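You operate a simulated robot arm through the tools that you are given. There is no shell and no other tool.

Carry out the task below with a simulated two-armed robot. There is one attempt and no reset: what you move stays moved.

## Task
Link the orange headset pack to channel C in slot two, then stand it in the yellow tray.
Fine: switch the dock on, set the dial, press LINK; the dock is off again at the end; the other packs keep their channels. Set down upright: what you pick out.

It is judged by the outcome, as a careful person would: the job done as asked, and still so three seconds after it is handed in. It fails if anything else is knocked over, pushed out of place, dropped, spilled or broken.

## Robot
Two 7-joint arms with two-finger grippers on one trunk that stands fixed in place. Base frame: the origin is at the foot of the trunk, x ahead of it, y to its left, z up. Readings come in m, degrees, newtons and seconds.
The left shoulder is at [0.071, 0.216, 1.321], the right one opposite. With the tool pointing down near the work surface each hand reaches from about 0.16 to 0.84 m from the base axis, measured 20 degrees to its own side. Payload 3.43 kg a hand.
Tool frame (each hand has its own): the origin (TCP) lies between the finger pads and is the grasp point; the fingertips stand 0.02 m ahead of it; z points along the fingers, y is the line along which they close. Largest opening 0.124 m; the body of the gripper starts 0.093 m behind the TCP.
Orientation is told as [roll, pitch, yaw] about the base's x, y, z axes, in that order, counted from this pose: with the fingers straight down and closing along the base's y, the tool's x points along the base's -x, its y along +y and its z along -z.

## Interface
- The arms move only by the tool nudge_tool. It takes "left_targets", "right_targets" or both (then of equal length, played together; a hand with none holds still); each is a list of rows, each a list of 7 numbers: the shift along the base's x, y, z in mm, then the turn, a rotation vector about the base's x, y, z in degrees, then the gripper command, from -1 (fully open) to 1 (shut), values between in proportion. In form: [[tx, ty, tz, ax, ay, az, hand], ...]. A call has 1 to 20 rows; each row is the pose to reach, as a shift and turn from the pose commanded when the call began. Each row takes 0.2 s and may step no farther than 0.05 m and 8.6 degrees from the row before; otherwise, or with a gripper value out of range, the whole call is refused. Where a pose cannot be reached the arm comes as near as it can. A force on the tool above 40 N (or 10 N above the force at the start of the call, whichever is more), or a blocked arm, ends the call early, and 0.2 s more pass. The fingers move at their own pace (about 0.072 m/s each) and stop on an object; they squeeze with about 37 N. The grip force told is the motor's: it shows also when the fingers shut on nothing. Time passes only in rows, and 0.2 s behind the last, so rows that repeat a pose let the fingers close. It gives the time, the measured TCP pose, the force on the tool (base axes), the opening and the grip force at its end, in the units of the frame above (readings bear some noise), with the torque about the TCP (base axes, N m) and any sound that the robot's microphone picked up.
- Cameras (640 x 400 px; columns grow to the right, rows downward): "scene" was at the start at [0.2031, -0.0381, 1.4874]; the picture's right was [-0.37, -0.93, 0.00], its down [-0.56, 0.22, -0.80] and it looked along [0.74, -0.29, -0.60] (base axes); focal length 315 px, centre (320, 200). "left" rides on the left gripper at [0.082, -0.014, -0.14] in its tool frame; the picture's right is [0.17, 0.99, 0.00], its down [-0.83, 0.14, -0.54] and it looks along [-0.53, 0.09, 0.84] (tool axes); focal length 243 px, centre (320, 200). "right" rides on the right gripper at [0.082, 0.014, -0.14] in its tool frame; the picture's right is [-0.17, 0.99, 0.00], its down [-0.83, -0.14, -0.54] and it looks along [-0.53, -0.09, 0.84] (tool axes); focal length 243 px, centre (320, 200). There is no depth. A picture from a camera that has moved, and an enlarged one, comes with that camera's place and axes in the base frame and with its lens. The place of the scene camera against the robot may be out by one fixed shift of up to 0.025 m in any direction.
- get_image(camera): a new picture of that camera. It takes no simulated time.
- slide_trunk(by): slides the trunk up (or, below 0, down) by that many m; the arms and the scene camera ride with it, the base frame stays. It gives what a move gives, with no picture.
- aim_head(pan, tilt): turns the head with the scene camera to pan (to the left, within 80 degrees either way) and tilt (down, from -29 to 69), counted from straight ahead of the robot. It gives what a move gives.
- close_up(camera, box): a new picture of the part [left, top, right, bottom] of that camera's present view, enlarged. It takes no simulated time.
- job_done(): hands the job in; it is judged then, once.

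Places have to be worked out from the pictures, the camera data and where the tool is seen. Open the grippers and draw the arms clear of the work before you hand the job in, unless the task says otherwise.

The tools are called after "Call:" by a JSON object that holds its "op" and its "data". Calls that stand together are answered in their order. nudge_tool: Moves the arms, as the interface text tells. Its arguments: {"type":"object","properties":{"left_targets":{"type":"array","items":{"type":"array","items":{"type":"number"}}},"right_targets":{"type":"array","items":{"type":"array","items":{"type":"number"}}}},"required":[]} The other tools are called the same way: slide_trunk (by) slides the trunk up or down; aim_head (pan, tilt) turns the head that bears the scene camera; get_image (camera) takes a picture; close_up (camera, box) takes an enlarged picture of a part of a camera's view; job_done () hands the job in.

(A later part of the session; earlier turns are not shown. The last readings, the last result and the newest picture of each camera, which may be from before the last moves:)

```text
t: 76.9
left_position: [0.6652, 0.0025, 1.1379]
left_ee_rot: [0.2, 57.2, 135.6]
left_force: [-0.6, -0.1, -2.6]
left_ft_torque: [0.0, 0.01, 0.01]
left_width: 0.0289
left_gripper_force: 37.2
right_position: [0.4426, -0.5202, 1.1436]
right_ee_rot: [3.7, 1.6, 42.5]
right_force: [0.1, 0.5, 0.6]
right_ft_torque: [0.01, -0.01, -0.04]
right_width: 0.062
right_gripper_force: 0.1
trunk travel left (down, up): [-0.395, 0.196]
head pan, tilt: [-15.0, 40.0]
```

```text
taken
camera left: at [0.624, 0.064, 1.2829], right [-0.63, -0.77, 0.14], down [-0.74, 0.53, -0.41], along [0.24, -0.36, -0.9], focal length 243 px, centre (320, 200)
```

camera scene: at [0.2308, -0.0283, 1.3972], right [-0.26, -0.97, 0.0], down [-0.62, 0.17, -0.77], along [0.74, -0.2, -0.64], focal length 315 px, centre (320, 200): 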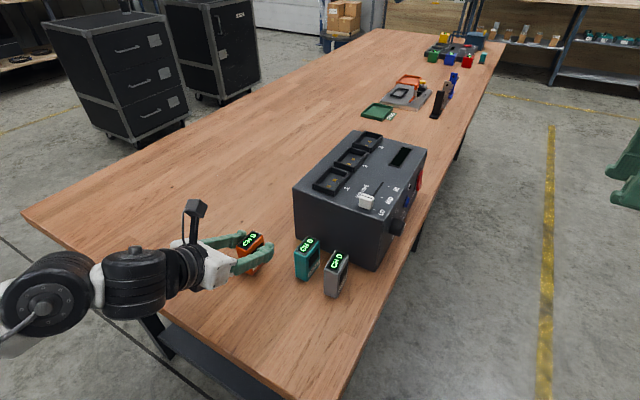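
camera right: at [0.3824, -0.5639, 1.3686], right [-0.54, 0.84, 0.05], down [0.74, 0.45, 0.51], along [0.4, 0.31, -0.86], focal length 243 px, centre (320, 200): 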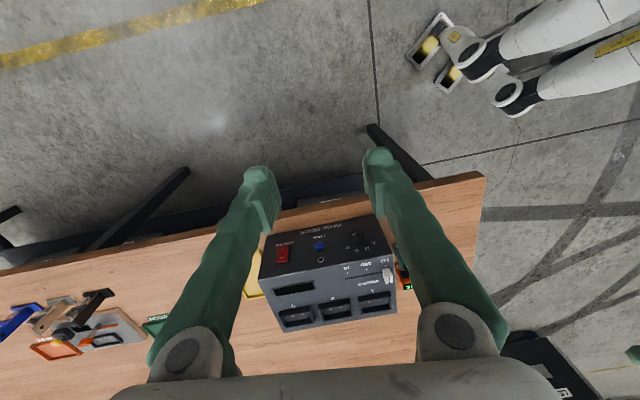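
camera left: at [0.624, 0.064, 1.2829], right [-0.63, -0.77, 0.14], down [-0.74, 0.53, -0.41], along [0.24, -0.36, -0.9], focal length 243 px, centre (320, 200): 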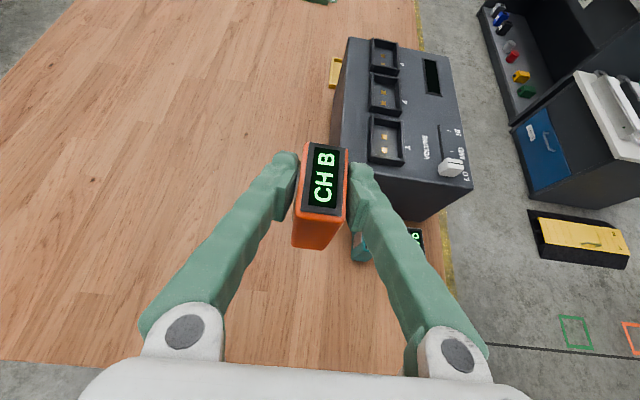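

Held well. I move toward slot 2 in two stages, first about 70% of the way, watching for any out-of-reach message.

Call:
{"op": "nudge_tool", "data": {"left_targets": [[6, -13, 0, 0, 0, 0, 1], [12, -26, 0, 0, 0, 0, 1], [18, -39, 0, 0, 0, 0, 1], [24, -52, 0, 0, 0, 0, 1], [30, -65, 0, 0, 0, 0, 1], [36, -78, 0, 0, 0, 0, 1], [42, -91, 0, 0, 0, 0, 1], [48, -104, 0, 0, 0, 0, 1], [54, -117, 0, 0, 0, 0, 1], [60, -130, 0, 0, 0, 0, 1], [66, -143, 0, 0, 0, 0, 1], [72, -156, 0, 0, 0, 0, 1], [78, -169, 0, 0, 0, 0, 1], [84, -182, 0, 0, 0, 0, 1], [84, -182, 0, 0, 0, 0, 1]]}}

Call:
{"op": "get_image", "data": {"camera": "left"}}

```text
t: 80.1
left_position: [0.7476, -0.1811, 1.1375]
left_ee_rot: [0.1, 57.3, 135.5]
left_force: [-0.6, 0.3, -1.8]
left_ft_torque: [0.01, 0.01, 0.05]
left_width: 0.0291
left_gripper_force: 36.8
right_position: [0.4422, -0.5209, 1.1432]
right_ee_rot: [3.6, 1.6, 42.4]
right_force: [-0.6, 0.3, -0.2]
right_ft_torque: [-0.01, -0.04, -0.06]
right_width: 0.0618
right_gripper_force: 0.0
trunk travel left (down, up): [-0.395, 0.196]
head pan, tilt: [-15.0, 40.0]
```

```text
taken
camera left: at [0.7059, -0.1181, 1.2826], right [-0.63, -0.77, 0.14], down [-0.74, 0.53, -0.41], along [0.24, -0.36, -0.9], focal length 243 px, centre (320, 200)
```

left: 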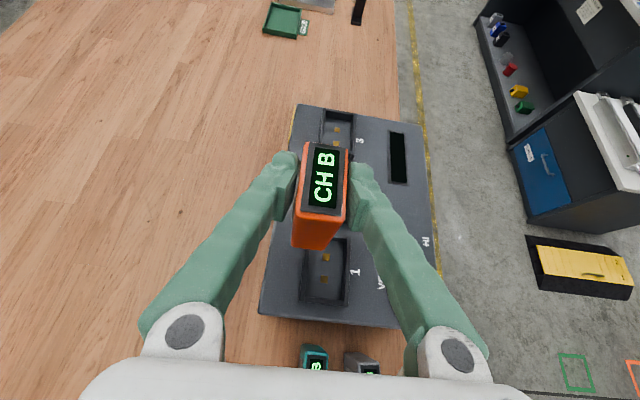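

On track. Second stage: 34 mm in x and -68 mm in y to sit above slot 2.

Call:
{"op": "nudge_tool", "data": {"left_targets": [[5, -10, 0, 0, 0, 0, 1], [10, -20, 0, 0, 0, 0, 1], [15, -30, 0, 0, 0, 0, 1], [20, -40, 0, 0, 0, 0, 1], [25, -50, 0, 0, 0, 0, 1], [30, -60, 0, 0, 0, 0, 1], [34, -68, 0, 0, 0, 0, 1], [34, -68, 0, 0, 0, 0, 1]]}}

Call:
{"op": "get_image", "data": {"camera": "left"}}

Call:
{"op": "get_image", "data": {"camera": "right"}}

Call:
{"op": "get_image", "data": {"camera": "scene"}}

```text
t: 81.9
left_position: [0.7835, -0.2485, 1.139]
left_ee_rot: [0.0, 57.4, 135.5]
left_force: [1.3, 0.3, -2.0]
left_ft_torque: [-0.01, -0.02, 0.0]
left_width: 0.0284
left_gripper_force: 37.0
right_position: [0.4421, -0.5206, 1.1434]
right_ee_rot: [3.6, 1.5, 42.5]
right_force: [0.9, -0.7, -0.4]
right_ft_torque: [0.03, -0.05, -0.02]
right_width: 0.0623
right_gripper_force: 0.0
trunk travel left (down, up): [-0.395, 0.196]
head pan, tilt: [-15.0, 40.0]
```

```text
taken
camera left: at [0.7409, -0.1868, 1.2833], right [-0.63, -0.77, 0.14], down [-0.74, 0.53, -0.41], along [0.24, -0.36, -0.9], focal length 243 px, centre (320, 200)
```

left: 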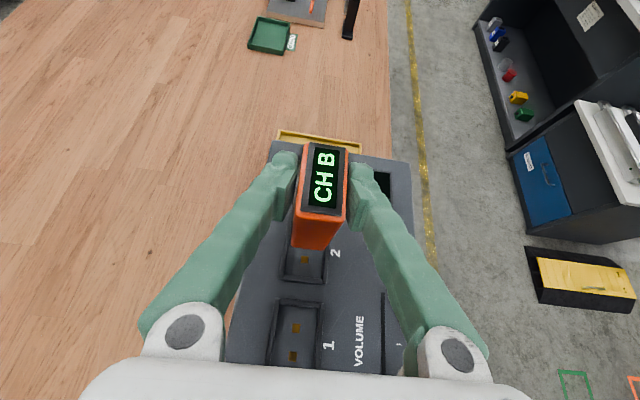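

```text
taken
camera right: at [0.3821, -0.5691, 1.286], right [-0.54, 0.84, 0.06], down [0.74, 0.44, 0.51], along [0.4, 0.32, -0.86], focal length 243 px, centre (320, 200)
```

right: 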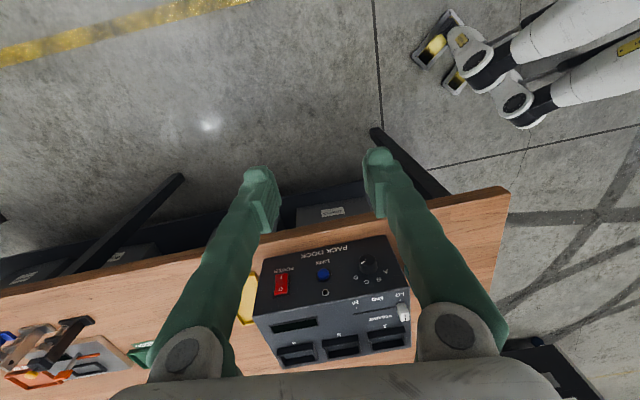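

```text
taken
camera scene: at [0.2309, -0.0278, 1.3972], right [-0.26, -0.97, 0.0], down [-0.62, 0.17, -0.77], along [0.74, -0.2, -0.64], focal length 315 px, centre (320, 200)
```

scene: 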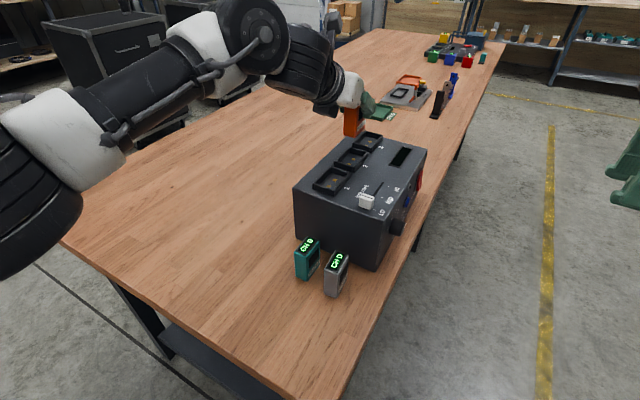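

The pack hovers above slot 2 and the arm reaches it fine. I zoom in from both cameras to measure the offset between pack and slot.

Call:
{"op": "close_up", "data": {"camera": "left", "box": [220, 120, 420, 370]}}

Call:
{"op": "close_up", "data": {"camera": "scene", "box": [280, 80, 440, 200]}}

```text
1.60 times, centred on (320, 245) of left
camera zoom: at [0.7409, -0.1868, 1.2833], right [-0.63, -0.77, 0.14], down [-0.74, 0.53, -0.41], along [0.24, -0.36, -0.9], focal length 388 px, centre (320, 128)
```

zoom: 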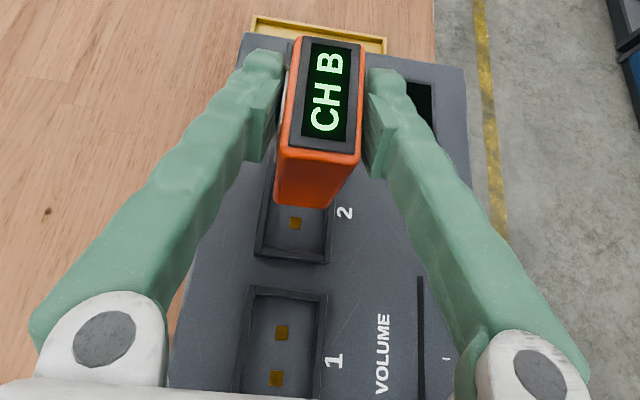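

```text
3.33 times, centred on (360, 140) of scene
camera zoom: at [0.2309, -0.0278, 1.3972], right [-0.26, -0.97, 0.0], down [-0.62, 0.17, -0.77], along [0.74, -0.2, -0.64], focal length 1051 px, centre (187, 400)
```

zoom: 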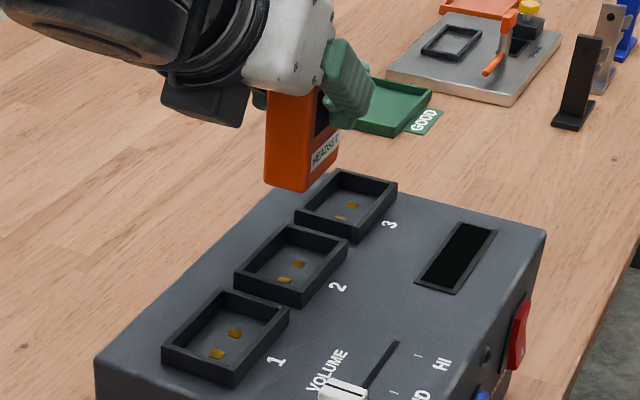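

The left-camera estimates put slot 2's centre near (0.778, -0.247), so the pack may be 3–5 mm too far along. I shift slightly and lower to about 10 mm above the rim for a closer comparison.

Call:
{"op": "nudge_tool", "data": {"left_targets": [[-1, 0.5, -8, 0, 0, 0, 1], [-2, 1, -16, 0, 0, 0, 1], [-3, 1.5, -24, 0, 0, 0, 1], [-4, 2, -32, 0, 0, 0, 1], [-4, 2, -40, 0, 0, 0, 1], [-4, 2, -48, 0, 0, 0, 1], [-4, 2, -48, 0, 0, 0, 1]]}}

Call:
{"op": "close_up", "data": {"camera": "left", "box": [240, 190, 400, 300]}}

Call:
{"op": "close_up", "data": {"camera": "scene", "box": [310, 100, 410, 175]}}

```text
t: 83.5
left_position: [0.778, -0.2468, 1.0896]
left_ee_rot: [0.2, 57.2, 135.6]
left_force: [0.6, -0.5, -1.8]
left_ft_torque: [-0.01, 0.0, 0.01]
left_width: 0.0288
left_gripper_force: 36.3
right_position: [0.4413, -0.5209, 1.1433]
right_ee_rot: [3.6, 1.5, 42.6]
right_force: [0.1, -0.5, 0.4]
right_ft_torque: [-0.03, 0.02, -0.01]
right_width: 0.0621
right_gripper_force: 0.0
trunk travel left (down, up): [-0.395, 0.196]
head pan, tilt: [-15.0, 40.0]
```

```text
3.64 times, centred on (320, 245) of left
camera zoom: at [0.7358, -0.1852, 1.2347], right [-0.63, -0.77, 0.14], down [-0.74, 0.53, -0.41], along [0.24, -0.36, -0.9], focal length 882 px, centre (320, 36)
```

zoom: 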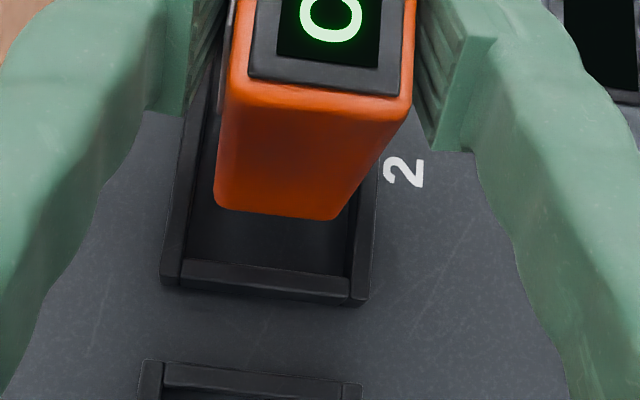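

```text
5.33 times, centred on (360, 138) of scene
camera zoom: at [0.2308, -0.028, 1.3972], right [-0.26, -0.97, 0.0], down [-0.62, 0.17, -0.77], along [0.74, -0.2, -0.64], focal length 1682 px, centre (107, 533)
```

zoom: 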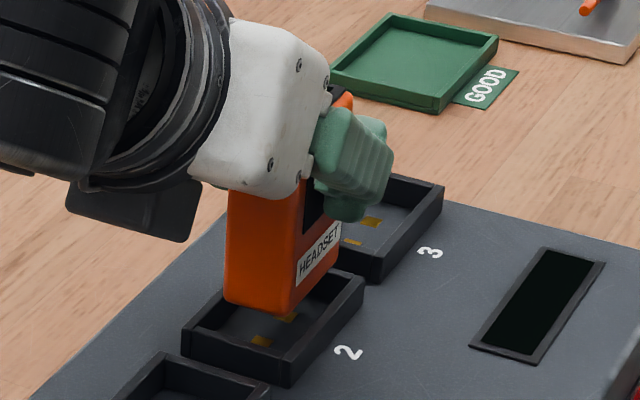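

Both views show the pack centred over slot 2, with about 6 mm clearance across and 11 mm lengthwise. I lower it in 2 mm steps toward the slot floor.

Call:
{"op": "nudge_tool", "data": {"left_targets": [[0, 0, -2, 0, 0, 0, 1], [0, 0, -4, 0, 0, 0, 1], [0, 0, -6, 0, 0, 0, 1], [0, 0, -8, 0, 0, 0, 1], [0, 0, -10, 0, 0, 0, 1], [0, 0, -12, 0, 0, 0, 1], [0, 0, -14, 0, 0, 0, 1], [0, 0, -16, 0, 0, 0, 1], [0, 0, -17, 0, 0, 0, 1], [0, 0, -17, 0, 0, 0, 1]]}}

Call:
{"op": "close_up", "data": {"camera": "left", "box": [240, 190, 400, 300]}}

Call:
{"op": "close_up", "data": {"camera": "scene", "box": [310, 100, 410, 175]}}

```text
t: 85.7
left_position: [0.7752, -0.244, 1.0791]
left_ee_rot: [0.2, 57.8, 135.6]
left_force: [-0.2, 5.8, 31.3]
left_ft_torque: [-0.5, -0.54, 0.07]
left_width: 0.0288
left_gripper_force: 37.0
right_position: [0.4392, -0.5192, 1.1453]
right_ee_rot: [3.4, 1.5, 42.5]
right_force: [-0.3, 0.1, -0.1]
right_ft_torque: [-0.01, 0.02, 0.03]
right_width: 0.0621
right_gripper_force: 0.1
trunk travel left (down, up): [-0.395, 0.196]
head pan, tilt: [-15.0, 40.0]
```

```text
3.64 times, centred on (320, 245) of left
camera zoom: at [0.733, -0.1825, 1.2234], right [-0.63, -0.77, 0.14], down [-0.74, 0.53, -0.42], along [0.24, -0.37, -0.9], focal length 882 px, centre (320, 36)
```

zoom: 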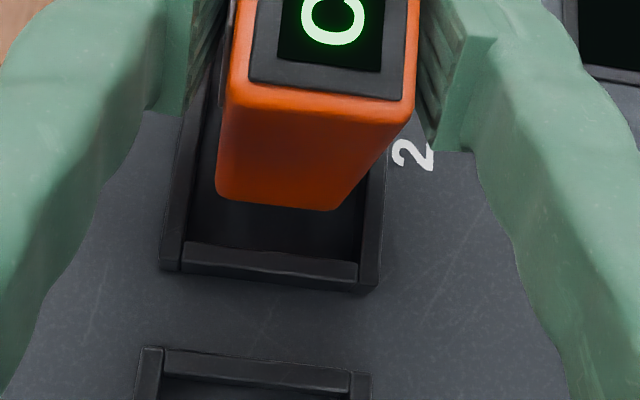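

```text
5.33 times, centred on (360, 138) of scene
camera zoom: at [0.2269, -0.026, 1.3979], right [-0.26, -0.97, 0.0], down [-0.62, 0.17, -0.77], along [0.74, -0.2, -0.64], focal length 1682 px, centre (107, 533)
```

zoom: 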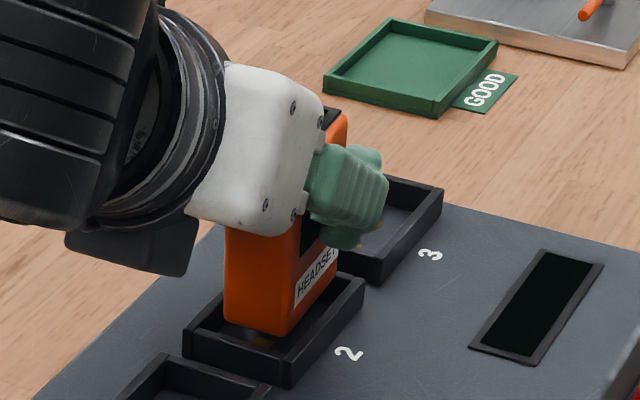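

Contact at z 1.079 with 31 N, and the torque puts it toward the far end (+l) of the pack, likely the far rim. I raise 12 mm and tilt the right hand so its camera can look at the slot from the front.

Call:
{"op": "nudge_tool", "data": {"left_targets": [[0, 0, 6, 0, 0, 0, 1], [0, 0, 12, 0, 0, 0, 1], [0, 0, 12, 0, 0, 0, 1]]}}

Call:
{"op": "nudge_tool", "data": {"right_targets": [[0, 0, 5, 2.8, -2.8, 0, 0], [0, 0, 10, 5.6, -5.7, 0, 0], [0, 0, 15, 8.4, -8.5, 0, 0], [0, 0, 20, 11.2, -11.4, 0, 0], [0, 0, 25, 14, -14.2, 0, 0], [0, 0, 30, 16.8, -17, 0, 0], [0, 0, 30, 16.8, -17, 0, 0]]}}

Call:
{"op": "get_image", "data": {"camera": "right"}}

```text
t: 86.5
left_position: [0.7779, -0.246, 1.0827]
left_ee_rot: [0.1, 57.1, 135.5]
left_force: [-0.6, 0.5, -2.5]
left_ft_torque: [-0.01, 0.03, 0.01]
left_width: 0.0291
left_gripper_force: 36.7
right_position: [0.4418, -0.5207, 1.1437]
right_ee_rot: [3.6, 1.6, 42.5]
right_force: [-1.3, 0.4, 0.7]
right_ft_torque: [0.02, 0.05, 0.06]
right_width: 0.0617
right_gripper_force: 0.0
trunk travel left (down, up): [-0.395, 0.196]
head pan, tilt: [-15.0, 40.0]
```

```text
t: 88.1
left_position: [0.7777, -0.2461, 1.0857]
left_ee_rot: [0.2, 57.2, 135.6]
left_force: [0.0, -0.3, -1.6]
left_ft_torque: [-0.04, 0.01, -0.02]
left_width: 0.0288
left_gripper_force: 37.2
right_position: [0.4425, -0.5204, 1.1726]
right_ee_rot: [4.6, -22.4, 42.3]
right_force: [-0.1, 0.7, 0.0]
right_ft_torque: [0.01, -0.03, -0.05]
right_width: 0.0618
right_gripper_force: 0.0
trunk travel left (down, up): [-0.395, 0.196]
head pan, tilt: [-15.0, 40.0]
```

```text
taken
camera right: at [0.3463, -0.6049, 1.2719], right [-0.57, 0.81, 0.14], down [0.54, 0.25, 0.8], along [0.62, 0.53, -0.58], focal length 243 px, centre (320, 200)
```

right: 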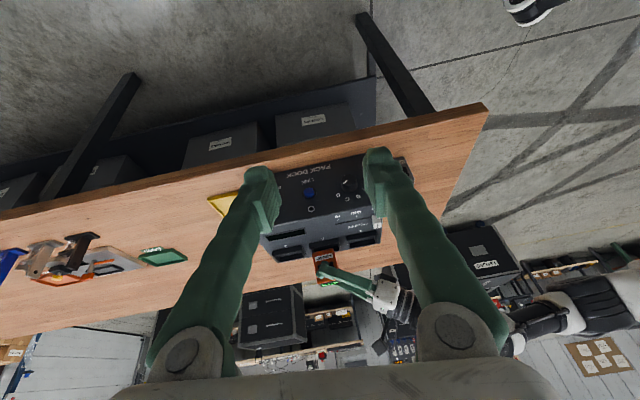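

The right camera now sees the pack over slot 2 from the front; I zoom in.

Call:
{"op": "close_up", "data": {"camera": "right", "box": [270, 205, 390, 290]}}

Call:
{"op": "close_up", "data": {"camera": "scene", "box": [325, 110, 400, 166]}}

```text
4.71 times, centred on (330, 248) of right
camera zoom: at [0.3463, -0.6049, 1.2719], right [-0.57, 0.81, 0.14], down [0.54, 0.25, 0.8], along [0.62, 0.53, -0.58], focal length 1142 px, centre (273, -24)
```

zoom: 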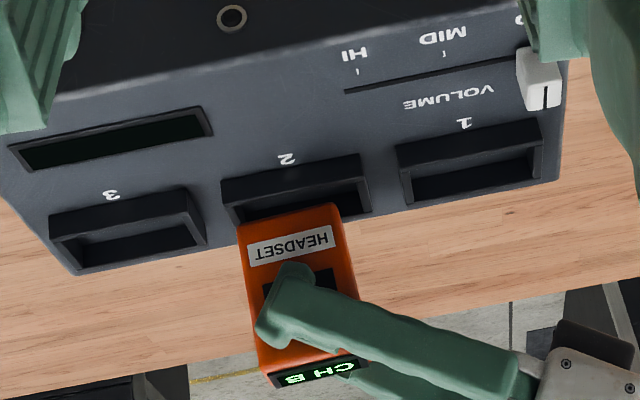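

```text
7.14 times, centred on (362, 138) of scene
camera zoom: at [0.2313, -0.0276, 1.3971], right [-0.26, -0.97, 0.0], down [-0.62, 0.17, -0.77], along [0.74, -0.2, -0.64], focal length 2252 px, centre (16, 643)
```

zoom: 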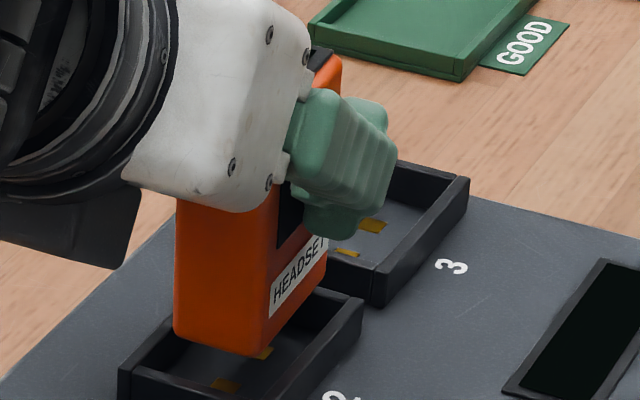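

The front view shows the pack about 4–6 mm too far toward slot 3, matching the contact torque. I shift back 5.5 mm along the dock and lower again gently.

Call:
{"op": "nudge_tool", "data": {"left_targets": [[-2, 2, 0, 0, 0, 0, 1], [-3.9, 3.9, 0, 0, 0, 0, 1], [-3.9, 3.9, -2, 0, 0, 0, 1], [-3.9, 3.9, -4, 0, 0, 0, 1], [-3.9, 3.9, -6, 0, 0, 0, 1], [-3.9, 3.9, -8, 0, 0, 0, 1], [-3.9, 3.9, -10, 0, 0, 0, 1], [-3.9, 3.9, -10, 0, 0, 0, 1]]}}

Call:
{"op": "close_up", "data": {"camera": "right", "box": [270, 205, 390, 290]}}

Call:
{"op": "close_up", "data": {"camera": "left", "box": [240, 190, 400, 300]}}

```text
t: 89.9
left_position: [0.7738, -0.242, 1.0753]
left_ee_rot: [0.1, 57.2, 135.5]
left_force: [0.1, -0.1, -1.8]
left_ft_torque: [0.01, 0.03, -0.05]
left_width: 0.0289
left_gripper_force: 37.2
right_position: [0.4422, -0.5197, 1.1732]
right_ee_rot: [4.6, -22.2, 42.4]
right_force: [-0.9, 0.1, 0.8]
right_ft_torque: [0.0, 0.0, 0.02]
right_width: 0.0623
right_gripper_force: 0.1
trunk travel left (down, up): [-0.395, 0.196]
head pan, tilt: [-15.0, 40.0]
```

```text
4.71 times, centred on (330, 248) of right
camera zoom: at [0.346, -0.6053, 1.2719], right [-0.57, 0.81, 0.14], down [0.54, 0.25, 0.8], along [0.62, 0.53, -0.58], focal length 1142 px, centre (273, -24)
```

zoom: 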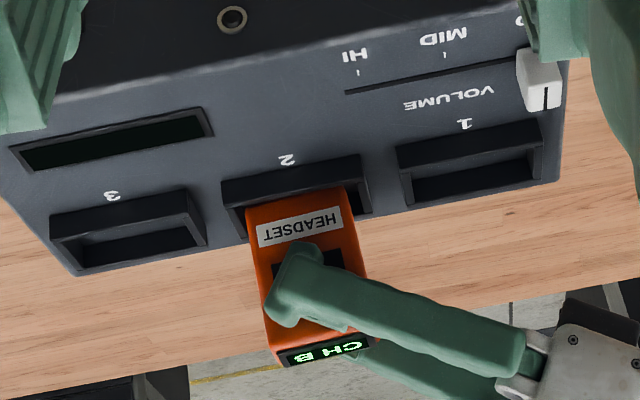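

```text
3.64 times, centred on (320, 245) of left
camera zoom: at [0.7322, -0.1808, 1.2205], right [-0.63, -0.77, 0.14], down [-0.74, 0.53, -0.41], along [0.24, -0.36, -0.9], focal length 882 px, centre (320, 36)
```

zoom: 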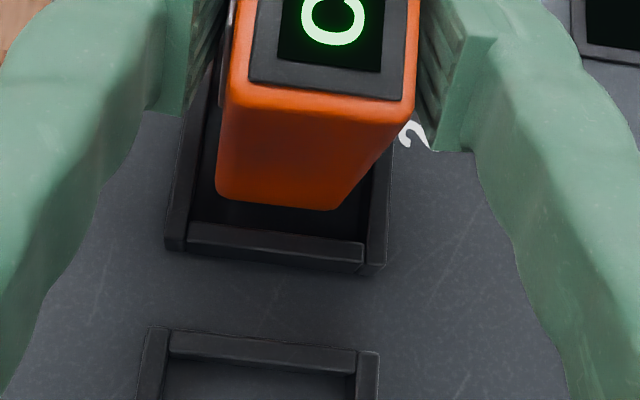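

Now below the earlier contact height with no force: the pack is entering the slot. I keep lowering to the floor.

Call:
{"op": "nudge_tool", "data": {"left_targets": [[0, 0, -2, 0, 0, 0, 1], [0, 0, -4, 0, 0, 0, 1], [0, 0, -5, 0, 0, 0, 1], [0, 0, -6, 0, 0, 0, 1], [0, 0, -7, 0, 0, 0, 1], [0, 0, -7, 0, 0, 0, 1]]}}

```text
t: 91.3
left_position: [0.7729, -0.2417, 1.0685]
left_ee_rot: [0.3, 57.1, 135.6]
left_force: [0.0, 0.1, -2.0]
left_ft_torque: [0.0, 0.05, 0.03]
left_width: 0.0287
left_gripper_force: 37.1
right_position: [0.4425, -0.52, 1.1725]
right_ee_rot: [4.7, -22.4, 42.3]
right_force: [0.6, -0.4, 1.0]
right_ft_torque: [-0.02, -0.04, 0.01]
right_width: 0.0621
right_gripper_force: 0.0
trunk travel left (down, up): [-0.395, 0.196]
head pan, tilt: [-15.0, 40.0]
```

Call:
{"op": "nudge_tool", "data": {"left_targets": [[0, 0, -1, 0, 0, 0, 1], [0, 0, -2, 0, 0, 0, 1], [0, 0, -3, 0, 0, 0, 1], [0, 0, -3, 0, 0, 0, 1]]}}

Call:
{"op": "close_up", "data": {"camera": "right", "box": [270, 205, 390, 290]}}

```text
t: 92.3
left_position: [0.7745, -0.2423, 1.0684]
left_ee_rot: [0.2, 57.4, 135.6]
left_force: [2.5, -2.5, 11.7]
left_ft_torque: [0.12, 0.05, -0.02]
left_width: 0.029
left_gripper_force: 37.1
right_position: [0.4422, -0.5217, 1.1733]
right_ee_rot: [4.6, -22.4, 42.3]
right_force: [0.7, -0.1, 0.8]
right_ft_torque: [-0.02, -0.02, 0.0]
right_width: 0.0619
right_gripper_force: 0.0
trunk travel left (down, up): [-0.395, 0.196]
head pan, tilt: [-15.0, 40.0]
```

```text
4.71 times, centred on (330, 248) of right
camera zoom: at [0.3451, -0.6051, 1.2724], right [-0.57, 0.81, 0.14], down [0.54, 0.25, 0.8], along [0.62, 0.53, -0.58], focal length 1142 px, centre (273, -24)
```

zoom: 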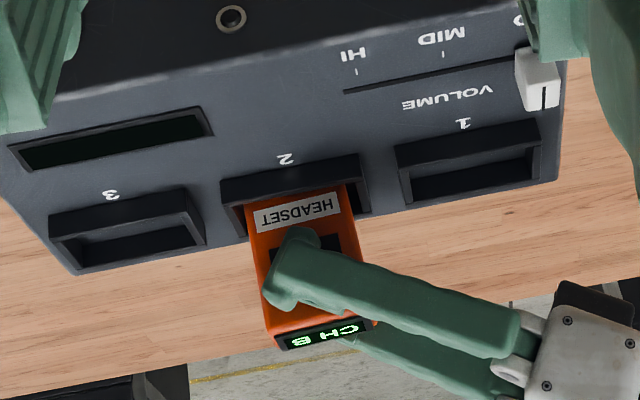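

Seated: about 12 N with balanced torque at z 1.068, which matches the dock top. I relieve the pressure, open the fingers and back out along the tool axis.

Call:
{"op": "nudge_tool", "data": {"left_targets": [[0, 0, 1, 0, 0, 0, 0.8], [0, 0, 1, 0, 0, 0, 0.5], [0, 0, 1, 0, 0, 0, 0.2], [0, 0, 1, 0, 0, 0, 0.2], [-6, 6, 6, 0, 0, 0, 0.2], [-12, 12, 12, 0, 0, 0, 0.2], [-18, 18, 17, 0, 0, 0, 0.2], [-24, 24, 23, 0, 0, 0, 0.2], [-30, 30, 28, 0, 0, 0, 0.2], [-36, 36, 34, 0, 0, 0, 0.2], [-42, 42, 39, 0, 0, 0, 0.2], [-48, 48, 44, 0, 0, 0, 0.2], [-54, 54, 50, 0, 0, 0, 0.2], [-60, 60, 56, 0, 0, 0, 0.2], [-66, 66, 62, 0, 0, 0, 0.2], [-66, 66, 62, 0, 0, 0, 0.2]]}}

Call:
{"op": "get_image", "data": {"camera": "left"}}

Call:
{"op": "get_image", "data": {"camera": "scene"}}

Call:
{"op": "close_up", "data": {"camera": "right", "box": [250, 150, 400, 290]}}

```text
t: 95.7
left_position: [0.708, -0.1765, 1.1273]
left_ee_rot: [0.1, 57.4, 135.7]
left_force: [-0.2, -0.3, -0.1]
left_ft_torque: [0.01, -0.03, -0.01]
left_width: 0.0495
left_gripper_force: 0.0
right_position: [0.4425, -0.5213, 1.1729]
right_ee_rot: [4.7, -22.3, 42.4]
right_force: [-0.8, -0.3, 0.5]
right_ft_torque: [0.01, -0.03, -0.01]
right_width: 0.0619
right_gripper_force: 0.1
trunk travel left (down, up): [-0.395, 0.196]
head pan, tilt: [-15.0, 40.0]
```

```text
taken
camera left: at [0.6663, -0.1152, 1.272], right [-0.63, -0.77, 0.14], down [-0.74, 0.53, -0.41], along [0.24, -0.36, -0.9], focal length 243 px, centre (320, 200)
```

left: 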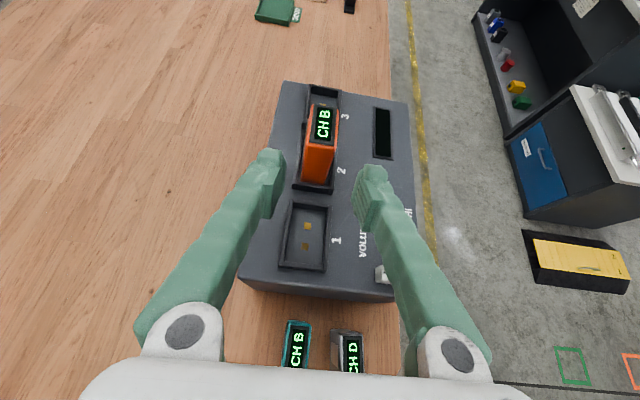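

```text
taken
camera scene: at [0.2308, -0.0282, 1.3972], right [-0.26, -0.97, 0.0], down [-0.62, 0.17, -0.77], along [0.74, -0.2, -0.64], focal length 315 px, centre (320, 200)
```

scene: 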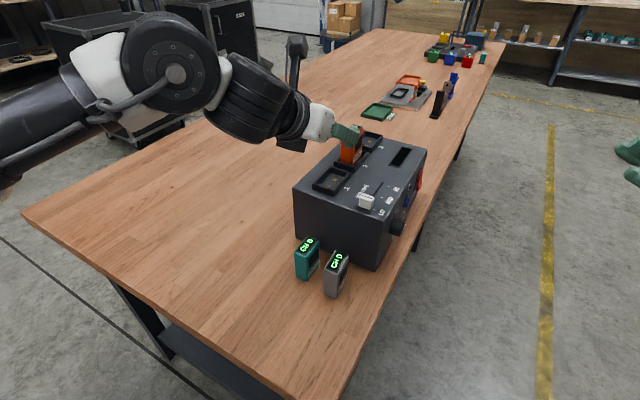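

```text
2.86 times, centred on (325, 220) of right
camera zoom: at [0.346, -0.6054, 1.2719], right [-0.57, 0.81, 0.14], down [0.54, 0.25, 0.8], along [0.62, 0.53, -0.58], focal length 693 px, centre (306, 143)
```

zoom: 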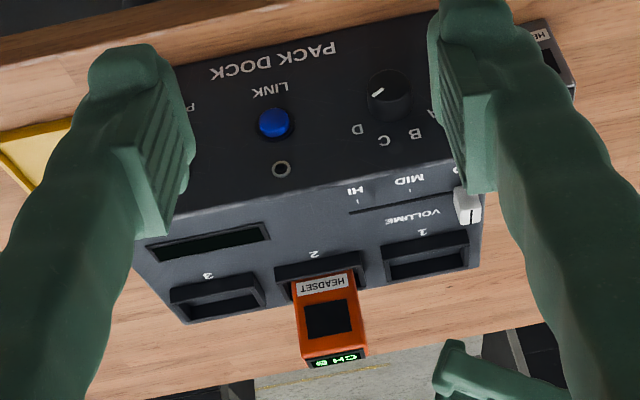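

The orange pack stands upright in slot 2, screen still CH B. I move the left hand clear, and at the same time straighten the right hand to tool-down as preparation for flipping it so its camera sits on top (the mirror of the left pose that worked).

Call:
{"op": "nudge_tool", "data": {"left_targets": [[-7, 16, 6, 0, 0, 0, 0.2], [-14, 32, 12, 0, 0, 0, 0.2], [-21, 48, 18, 0, 0, 0, 0.2], [-28, 64, 24, 0, 0, 0, 0.2], [-35, 80, 30, 0, 0, 0, 0.2], [-42, 96, 36, 0, 0, 0, 0.2], [-49, 112, 42, 0, 0, 0, 0.2], [-56, 128, 48, 0, 0, 0, 0.2], [-63, 144, 54, 0, 0, 0, 0.2], [-70, 160, 60, 0, 0, 0, 0.2], [-77, 176, 66, 0, 0, 0, 0.2], [-84, 192, 70, 0, 0, 0, 0.2], [-84, 192, 70, 0, 0, 0, 0.2]], "right_targets": [[0, 8, 0, -1.4, 1.4, 0, 0], [1, 16, 0, -2.8, 2.8, 0, 0], [2, 24, 0, -4.2, 4.3, 0, 0], [3, 32, 0, -5.6, 5.7, 0, 0], [4, 40, 0, -7, 7.1, 0, 0], [5, 48, 0, -8.4, 8.5, 0, 0], [6, 56, 0, -9.8, 9.9, 0, 0], [7, 64, 0, -11.2, 11.4, 0, 0], [8, 72, 0, -12.6, 12.8, 0, 0], [8, 80, 0, -14, 14.2, 0, 0], [8, 88, 0, -15.4, 15.6, 0, 0], [8, 96, 0, -16.8, 17, 0, 0], [8, 96, 0, -16.8, 17, 0, 0]]}}

Call:
{"op": "get_image", "data": {"camera": "scene"}}

```text
t: 98.5
left_position: [0.6236, 0.0149, 1.1976]
left_ee_rot: [0.1, 57.1, 135.5]
left_force: [0.0, 0.4, 0.4]
left_ft_torque: [-0.01, 0.0, 0.04]
left_width: 0.0495
left_gripper_force: 0.0
right_position: [0.4496, -0.4251, 1.1708]
right_ee_rot: [3.7, 1.5, 42.6]
right_force: [-0.1, -0.8, -0.4]
right_ft_torque: [-0.02, -0.04, 0.0]
right_width: 0.0618
right_gripper_force: 0.0
trunk travel left (down, up): [-0.395, 0.196]
head pan, tilt: [-15.0, 40.0]
```

```text
taken
camera scene: at [0.2307, -0.0289, 1.3972], right [-0.26, -0.97, 0.0], down [-0.62, 0.17, -0.77], along [0.74, -0.2, -0.64], focal length 315 px, centre (320, 200)
```

scene: 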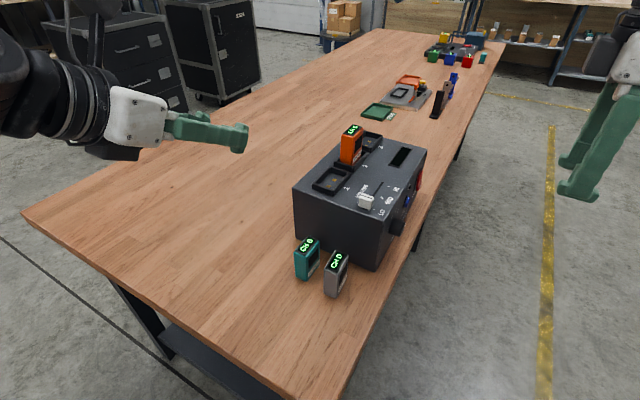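

Both arms are in place. Now I turn the right hand the negative way, about -96° first.

Call:
{"op": "nudge_tool", "data": {"right_targets": [[0, 0, 0, 0, 0, -8, 0], [0, 0, 0, 0, 0, -16, 0], [0, 0, 0, 0, 0, -24, 0], [0, 0, 0, 0, 0, -32, 0], [0, 0, 0, 0, 0, -40, 0], [0, 0, 0, 0, 0, -48, 0], [0, 0, 0, 0, 0, -56, 0], [0, 0, 0, 0, 0, -64, 0], [0, 0, 0, 0, 0, -72, 0], [0, 0, 0, 0, 0, -80, 0], [0, 0, 0, 0, 0, -88, 0], [0, 0, 0, 0, 0, -96, 0], [0, 0, 0, 0, 0, -96, 0]]}}

```text
t: 101.3
left_position: [0.6226, 0.0156, 1.1971]
left_ee_rot: [0.1, 57.1, 135.6]
left_force: [-1.0, -0.5, -0.2]
left_ft_torque: [0.02, -0.02, 0.06]
left_width: 0.0495
left_gripper_force: 0.1
right_position: [0.475, -0.4583, 1.228]
right_ee_rot: [3.2, 2.0, -48.0]
right_force: [0.2, -1.2, -1.3]
right_ft_torque: [0.01, -0.05, -0.01]
right_width: 0.0618
right_gripper_force: 0.1
right hand out of reach, approached as far as the arm can: row 10, 11, 12, 13
trunk travel left (down, up): [-0.395, 0.196]
head pan, tilt: [-15.0, 40.0]
```

The negative way stops near -48°. The joint has more travel the other way, so I go positive instead, back through +42° and onward.

Call:
{"op": "nudge_tool", "data": {"right_targets": [[-2, 3, -4, 0, 0, 8, 0], [-4, 6, -8, 0, 0, 16, 0], [-6, 8, -12, 0, 0, 24, 0], [-8, 10, -16, 0, 0, 32, 0], [-10, 13, -20, 0, 0, 40, 0], [-12, 16, -24, 0, 0, 48, 0], [-14, 18, -28, 0, 0, 56, 0], [-16, 20, -32, 0, 0, 64, 0], [-18, 23, -36, 0, 0, 72, 0], [-20, 26, -40, 0, 0, 80, 0], [-22, 28, -44, 0, 0, 88, 0], [-25, 33, -48, 0, 0, 96, 0], [-25, 33, -48, 0, 0, 104, 0], [-25, 33, -48, 0, 0, 112, 0], [-25, 33, -48, 0, 0, 120, 0], [-25, 33, -48, 0, 0, 128, 0], [-25, 33, -48, 0, 0, 136, 0], [-25, 33, -48, 0, 0, 144, 0], [-25, 33, -48, 0, 0, 152, 0], [-25, 33, -48, 0, 0, 152, 0]]}}

Call:
{"op": "get_image", "data": {"camera": "right"}}

```text
t: 105.5
left_position: [0.6233, 0.0161, 1.1972]
left_ee_rot: [0.1, 57.3, 135.6]
left_force: [1.2, -0.4, -0.6]
left_ft_torque: [0.0, -0.01, 0.01]
left_width: 0.0496
left_gripper_force: 0.0
right_position: [0.4479, -0.4253, 1.1817]
right_ee_rot: [3.2, 1.9, 104.2]
right_force: [0.0, 0.6, 1.2]
right_ft_torque: [-0.01, 0.04, 0.01]
right_width: 0.0622
right_gripper_force: 0.0
trunk travel left (down, up): [-0.395, 0.196]
head pan, tilt: [-15.0, 40.0]
```

```text
taken
camera right: at [0.4631, -0.5009, 1.3253], right [-1.0, -0.08, 0.05], down [-0.04, 0.86, 0.5], along [-0.08, 0.5, -0.86], focal length 243 px, centre (320, 200)
```

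right: 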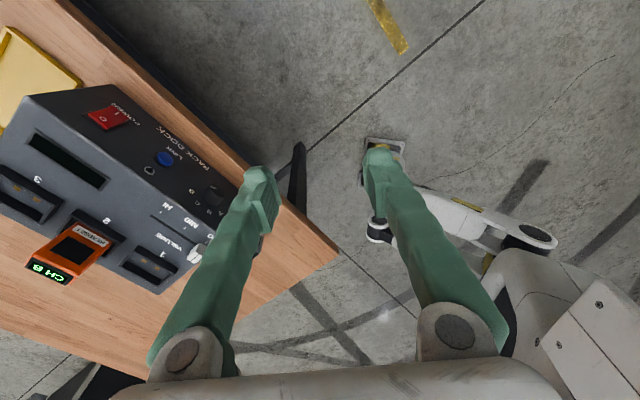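

Positive yaw keeps working. I continue another +120° to reach yaw 224.6° (= -135.4°).

Call:
{"op": "nudge_tool", "data": {"right_targets": [[0, 0, 0, 0, 0, 8, 0], [0, 0, 0, 0, 0, 16, 0], [0, 0, 0, 0, 0, 24, 0], [0, 0, 0, 0, 0, 32, 0], [0, 0, 0, 0, 0, 40, 0], [0, 0, 0, 0, 0, 48, 0], [0, 0, 0, 0, 0, 56, 0], [0, 0, 0, 0, 0, 64, 0.2], [0, 0, 0, 0, 0, 72, 0.4], [0, 0, 0, 0, 0, 80, 0.6], [0, 0, 0, 0, 0, 88, 0.8], [0, 0, 0, 0, 0, 96, 1], [0, 0, 0, 0, 0, 104, 1], [0, 0, 0, 0, 0, 112, 1], [0, 0, 0, 0, 0, 120, 1], [0, 0, 0, 0, 0, 120, 1]]}}

Call:
{"op": "get_image", "data": {"camera": "right"}}

Call:
{"op": "get_image", "data": {"camera": "left"}}

```text
t: 108.9
left_position: [0.6241, 0.0154, 1.1961]
left_ee_rot: [0.1, 57.1, 135.5]
left_force: [-0.5, 0.1, 0.2]
left_ft_torque: [-0.01, 0.0, 0.0]
left_width: 0.0495
left_gripper_force: 0.1
right_position: [0.4495, -0.4263, 1.1829]
right_ee_rot: [3.3, 1.9, -135.8]
right_force: [0.1, 1.3, 0.0]
right_ft_torque: [-0.04, -0.01, 0.0]
right_width: 0.0
right_gripper_force: 35.0
trunk travel left (down, up): [-0.395, 0.196]
head pan, tilt: [-15.0, 40.0]
```

```text
taken
camera right: at [0.509, -0.3747, 1.3256], right [0.57, -0.82, 0.05], down [-0.73, -0.47, 0.5], along [-0.39, -0.32, -0.86], focal length 243 px, centre (320, 200)
```

right: 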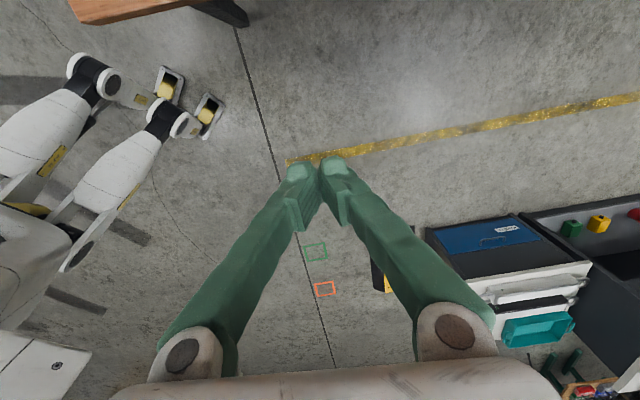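

```text
taken
camera left: at [0.5816, 0.0769, 1.3421], right [-0.63, -0.77, 0.14], down [-0.74, 0.53, -0.41], along [0.24, -0.36, -0.9], focal length 243 px, centre (320, 200)
```

left: 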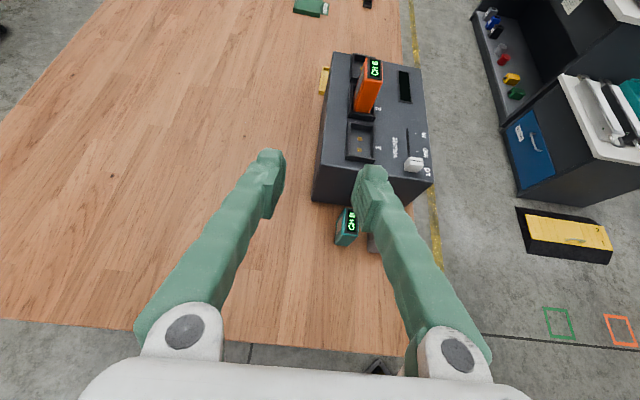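

Yaw -135.8° reached with the fingers shut. I trim the small roll and move in front of the rocker end of the dock, about 0.2 m off the face.

Call:
{"op": "nudge_tool", "data": {"right_targets": [[11, -8, -5, 0.2, 0.2, 0, 1], [22, -15, -10, 0.4, 0.4, 0, 1], [33, -22, -16, 0.6, 0.6, 0, 1], [43, -30, -22, 0.8, 0.8, 0, 1], [54, -37, -28, 1, 1, 0, 1], [64, -44, -34, 1.2, 1.2, 0, 1], [75, -52, -40, 1.4, 1.4, 0, 1], [86, -60, -46, 1.6, 1.6, 0, 1], [97, -67, -52, 1.8, 1.8, 0, 1], [108, -75, -58, 2, 2, 0, 1], [118, -82, -64, 2.2, 2.1, 0, 1], [129, -90, -70, 2.37, 2.2, 0, 1], [140, -97, -75, 2.37, 2.3, 0, 1], [150, -104, -80, 2.37, 2.3, 0, 1], [150, -104, -80, 2.37, 2.3, 0, 1]]}}

Call:
{"op": "get_image", "data": {"camera": "scene"}}

```text
t: 112.1
left_position: [0.6226, 0.0148, 1.1991]
left_ee_rot: [0.0, 57.3, 135.6]
left_force: [0.0, -0.5, -0.8]
left_ft_torque: [-0.02, -0.02, 0.02]
left_width: 0.0494
left_gripper_force: 0.2
right_position: [0.5991, -0.5292, 1.102]
right_ee_rot: [-0.1, 2.0, -136.0]
right_force: [-0.8, -0.1, 0.4]
right_ft_torque: [-0.01, -0.02, 0.0]
right_width: 0.0003
right_gripper_force: 34.1
trunk travel left (down, up): [-0.395, 0.196]
head pan, tilt: [-15.0, 40.0]
```

```text
taken
camera scene: at [0.2303, -0.0279, 1.3973], right [-0.26, -0.97, 0.0], down [-0.62, 0.17, -0.77], along [0.74, -0.2, -0.64], focal length 315 px, centre (320, 200)
```

scene: 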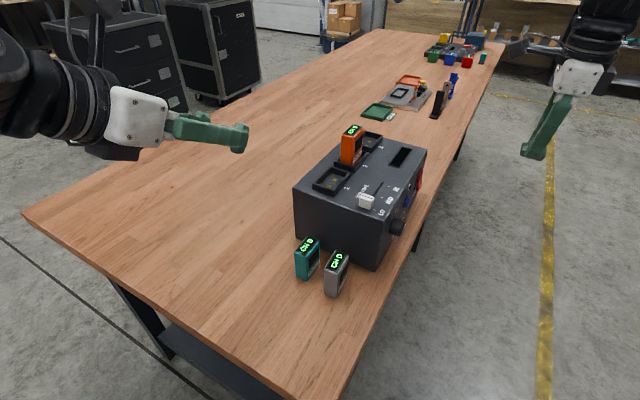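

Now I lean the right tool toward the dock face in 6° steps, up to about 74°.

Call:
{"op": "nudge_tool", "data": {"right_targets": [[0, 0, -2, 4.2, -4.3, 0, 1], [0, 0, -4, 8.4, -8.5, 0, 1], [0, 0, -6, 12.7, -12.8, 0, 1], [0, 0, -8, 16.9, -17.1, 0, 1], [0, 0, -10, 21.1, -21.3, 0, 1], [0, 0, -12, 25.3, -25.6, 0, 1], [0, 0, -14, 29.5, -29.9, 0, 1], [0, 0, -16, 33.7, -34.1, 0, 1], [0, 0, -18, 38, -38.4, 0, 1], [0, 0, -20, 42.2, -42.7, 0, 1], [0, 0, -22, 46.4, -46.9, 0, 1], [0, 0, -24, 50.6, -51.2, 0, 1], [0, 0, -24, 50.6, -51.2, 0, 1]]}}

Call:
{"op": "get_image", "data": {"camera": "right"}}

Call:
{"op": "get_image", "data": {"camera": "scene"}}

```text
t: 114.9
left_position: [0.6239, 0.0156, 1.1977]
left_ee_rot: [0.3, 57.3, 135.5]
left_force: [0.3, -0.2, -0.2]
left_ft_torque: [-0.03, 0.01, 0.05]
left_width: 0.0496
left_gripper_force: 0.1
right_position: [0.5984, -0.5285, 1.078]
right_ee_rot: [-2.3, 74.1, -137.7]
right_force: [0.4, 1.0, 0.7]
right_ft_torque: [-0.04, -0.01, -0.03]
right_width: 0.0
right_gripper_force: 34.5
trunk travel left (down, up): [-0.395, 0.196]
head pan, tilt: [-15.0, 40.0]
```

```text
taken
camera right: at [0.5299, -0.6175, 1.1955], right [0.66, -0.73, -0.17], down [-0.64, -0.42, -0.65], along [0.4, 0.53, -0.74], focal length 243 px, centre (320, 200)
```

right: 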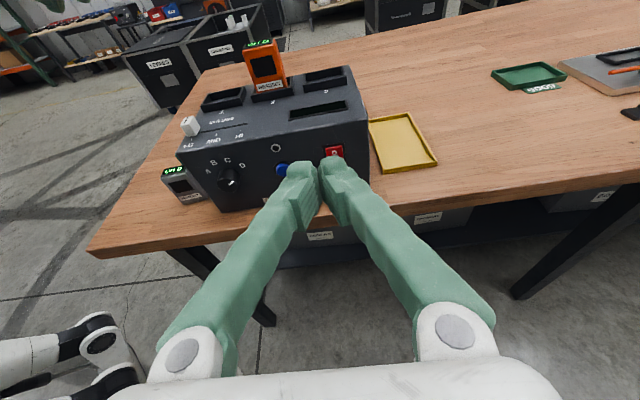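

```text
taken
camera scene: at [0.2306, -0.0276, 1.3972], right [-0.26, -0.97, 0.0], down [-0.62, 0.17, -0.77], along [0.74, -0.2, -0.64], focal length 315 px, centre (320, 200)
```

scene: 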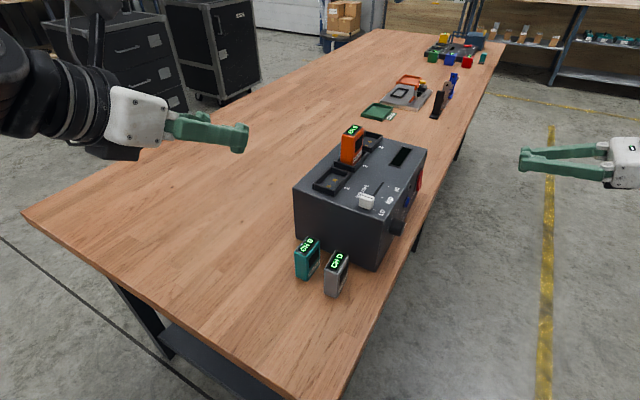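

The tool now points at the face and the camera on top gives an upright view of all the controls and the tray. I zoom in to locate them.

Call:
{"op": "close_up", "data": {"camera": "right", "box": [170, 50, 370, 220]}}

Call:
{"op": "close_up", "data": {"camera": "right", "box": [300, 90, 440, 190]}}

Call:
{"op": "close_up", "data": {"camera": "right", "box": [190, 130, 300, 210]}}

```text
2.35 times, centred on (270, 135) of right
camera zoom: at [0.5299, -0.6175, 1.1955], right [0.66, -0.73, -0.17], down [-0.64, -0.42, -0.65], along [0.4, 0.53, -0.74], focal length 571 px, centre (438, 353)
```

zoom: 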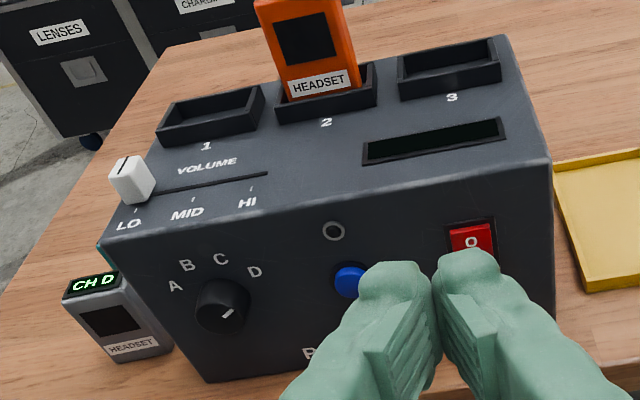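

```text
4.00 times, centred on (370, 140) of right
camera zoom: at [0.5299, -0.6175, 1.1955], right [0.66, -0.73, -0.17], down [-0.64, -0.42, -0.65], along [0.4, 0.53, -0.74], focal length 970 px, centre (120, 440)
```

zoom: 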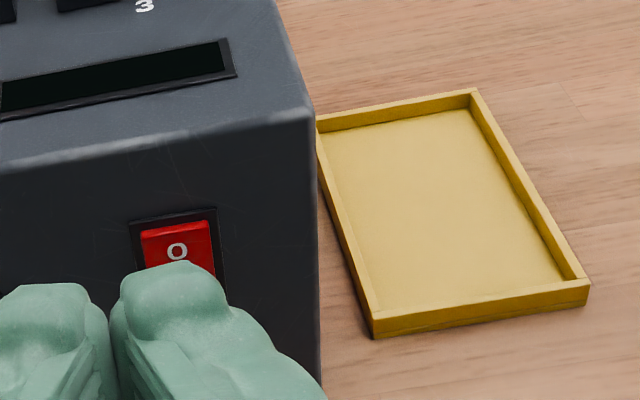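

```text
5.00 times, centred on (245, 170) of right
camera zoom: at [0.5299, -0.6175, 1.1955], right [0.66, -0.73, -0.17], down [-0.64, -0.42, -0.65], along [0.4, 0.53, -0.74], focal length 1213 px, centre (695, 350)
```

zoom: 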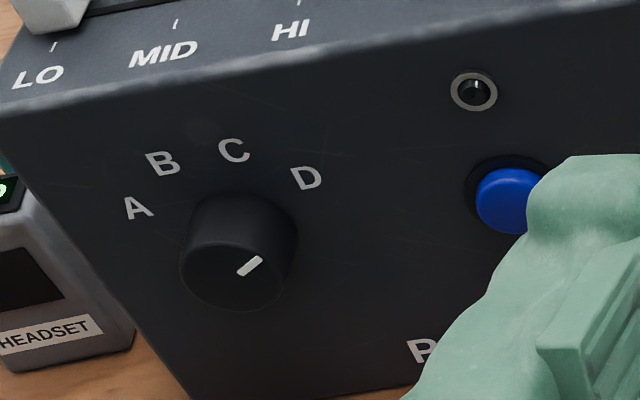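

I have consistent positions: rocker centre near (0.750, -0.402, 0.935) with its "I" half around z 0.917; LINK near (0.687, -0.338, 0.943); dial near (0.624, -0.275, 0.937). I bring the closed fingertips to a stand-off in front of the rocker's lower "I" half.

Call:
{"op": "nudge_tool", "data": {"right_targets": [[7, 5, -12, 0, 0, 0, 1], [14, 11, -25, 0, 0, 0, 1], [21, 16, -37, 0, 0, 0, 1], [29, 22, -50, 0, 0, 0, 1], [36, 27, -62, 0, 0, 0, 1], [43, 33, -75, 0, 0, 0, 1], [50, 38, -87, 0, 0, 0, 1], [58, 44, -100, 0, 0, 0, 1], [65, 49, -112, 0, 0, 0, 1], [72, 55, -125, 0, 0, 0, 1], [80, 61, -138, 0, 0, 0, 1], [87, 66, -150, 0, 0, 0, 1], [94, 72, -161, 0, 0, 0, 1], [101, 77, -172, 0, 0, 0, 1], [101, 77, -172, 0, 0, 0, 1]]}}

Call:
{"op": "get_image", "data": {"camera": "right"}}

Call:
{"op": "get_image", "data": {"camera": "scene"}}

```text
t: 118.1
left_position: [0.6232, 0.0147, 1.1971]
left_ee_rot: [0.1, 57.3, 135.7]
left_force: [0.9, 0.6, 0.0]
left_ft_torque: [0.02, -0.02, 0.0]
left_width: 0.0495
left_gripper_force: 0.2
right_position: [0.7004, -0.4517, 0.9052]
right_ee_rot: [-2.3, 73.9, -137.8]
right_force: [0.0, -0.5, -0.4]
right_ft_torque: [0.04, 0.0, 0.02]
right_width: 0.0
right_gripper_force: 34.5
trunk travel left (down, up): [-0.395, 0.196]
head pan, tilt: [-15.0, 40.0]
```

```text
taken
camera right: at [0.6316, -0.5398, 1.0231], right [0.66, -0.73, -0.17], down [-0.64, -0.42, -0.65], along [0.4, 0.53, -0.74], focal length 243 px, centre (320, 200)
```

right: 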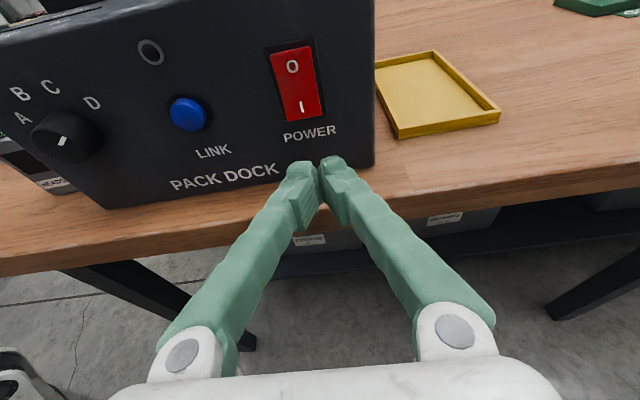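

```text
taken
camera scene: at [0.2305, -0.028, 1.3973], right [-0.26, -0.97, 0.0], down [-0.62, 0.17, -0.77], along [0.74, -0.2, -0.64], focal length 315 px, centre (320, 200)
```

scene: 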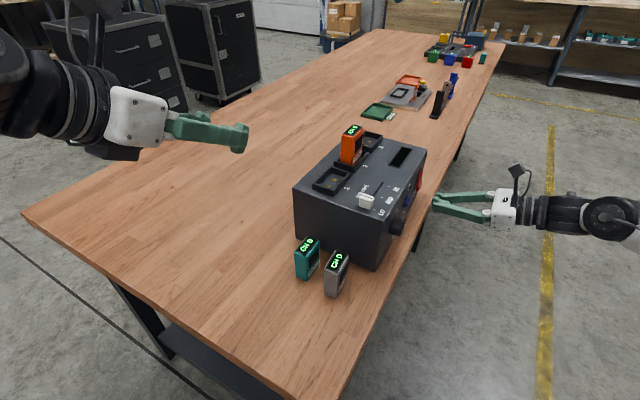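

This closer view puts the rocker at z 0.923–0.972, with "I" at about 0.933, and shows I should shift about 7.5 mm toward the dial and 21 mm up. I adjust, then advance to about 20 mm from contact.

Call:
{"op": "nudge_tool", "data": {"right_targets": [[-2, 2, 7, 0, 0, 0, 1], [-4, 4, 14, 0, 0, 0, 1], [-5.3, 5.3, 21, 0, 0, 0, 1], [0.5, 11, 21, 0, 0, 0, 1], [6.5, 17, 21, 0, 0, 0, 1], [12.5, 23, 21, 0, 0, 0, 1], [12.5, 23, 21, 0, 0, 0, 1]]}}

Call:
{"op": "close_up", "data": {"camera": "right", "box": [220, 20, 420, 200]}}

```text
t: 119.7
left_position: [0.6234, 0.0146, 1.1976]
left_ee_rot: [0.1, 57.2, 135.6]
left_force: [-0.6, 0.1, 0.8]
left_ft_torque: [0.0, 0.0, 0.0]
left_width: 0.0495
left_gripper_force: 0.0
right_position: [0.7139, -0.4287, 0.9276]
right_ee_rot: [-2.4, 73.9, -137.8]
right_force: [-0.5, 0.5, 0.2]
right_ft_torque: [0.01, 0.0, 0.0]
right_width: 0.0
right_gripper_force: 34.2
trunk travel left (down, up): [-0.395, 0.196]
head pan, tilt: [-15.0, 40.0]
```

```text
2.22 times, centred on (320, 110) of right
camera zoom: at [0.6442, -0.5171, 1.0446], right [0.66, -0.73, -0.17], down [-0.64, -0.42, -0.65], along [0.4, 0.53, -0.74], focal length 539 px, centre (320, 400)
```

zoom: 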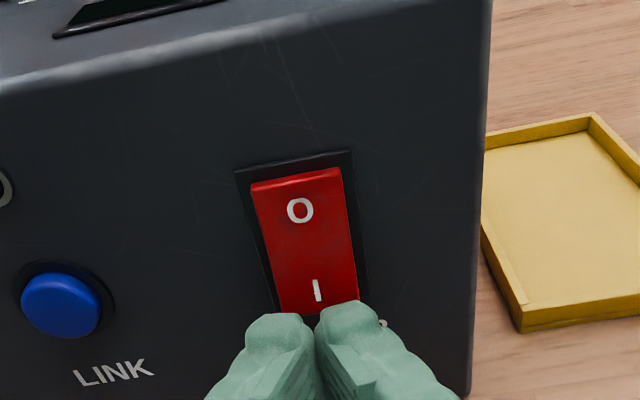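

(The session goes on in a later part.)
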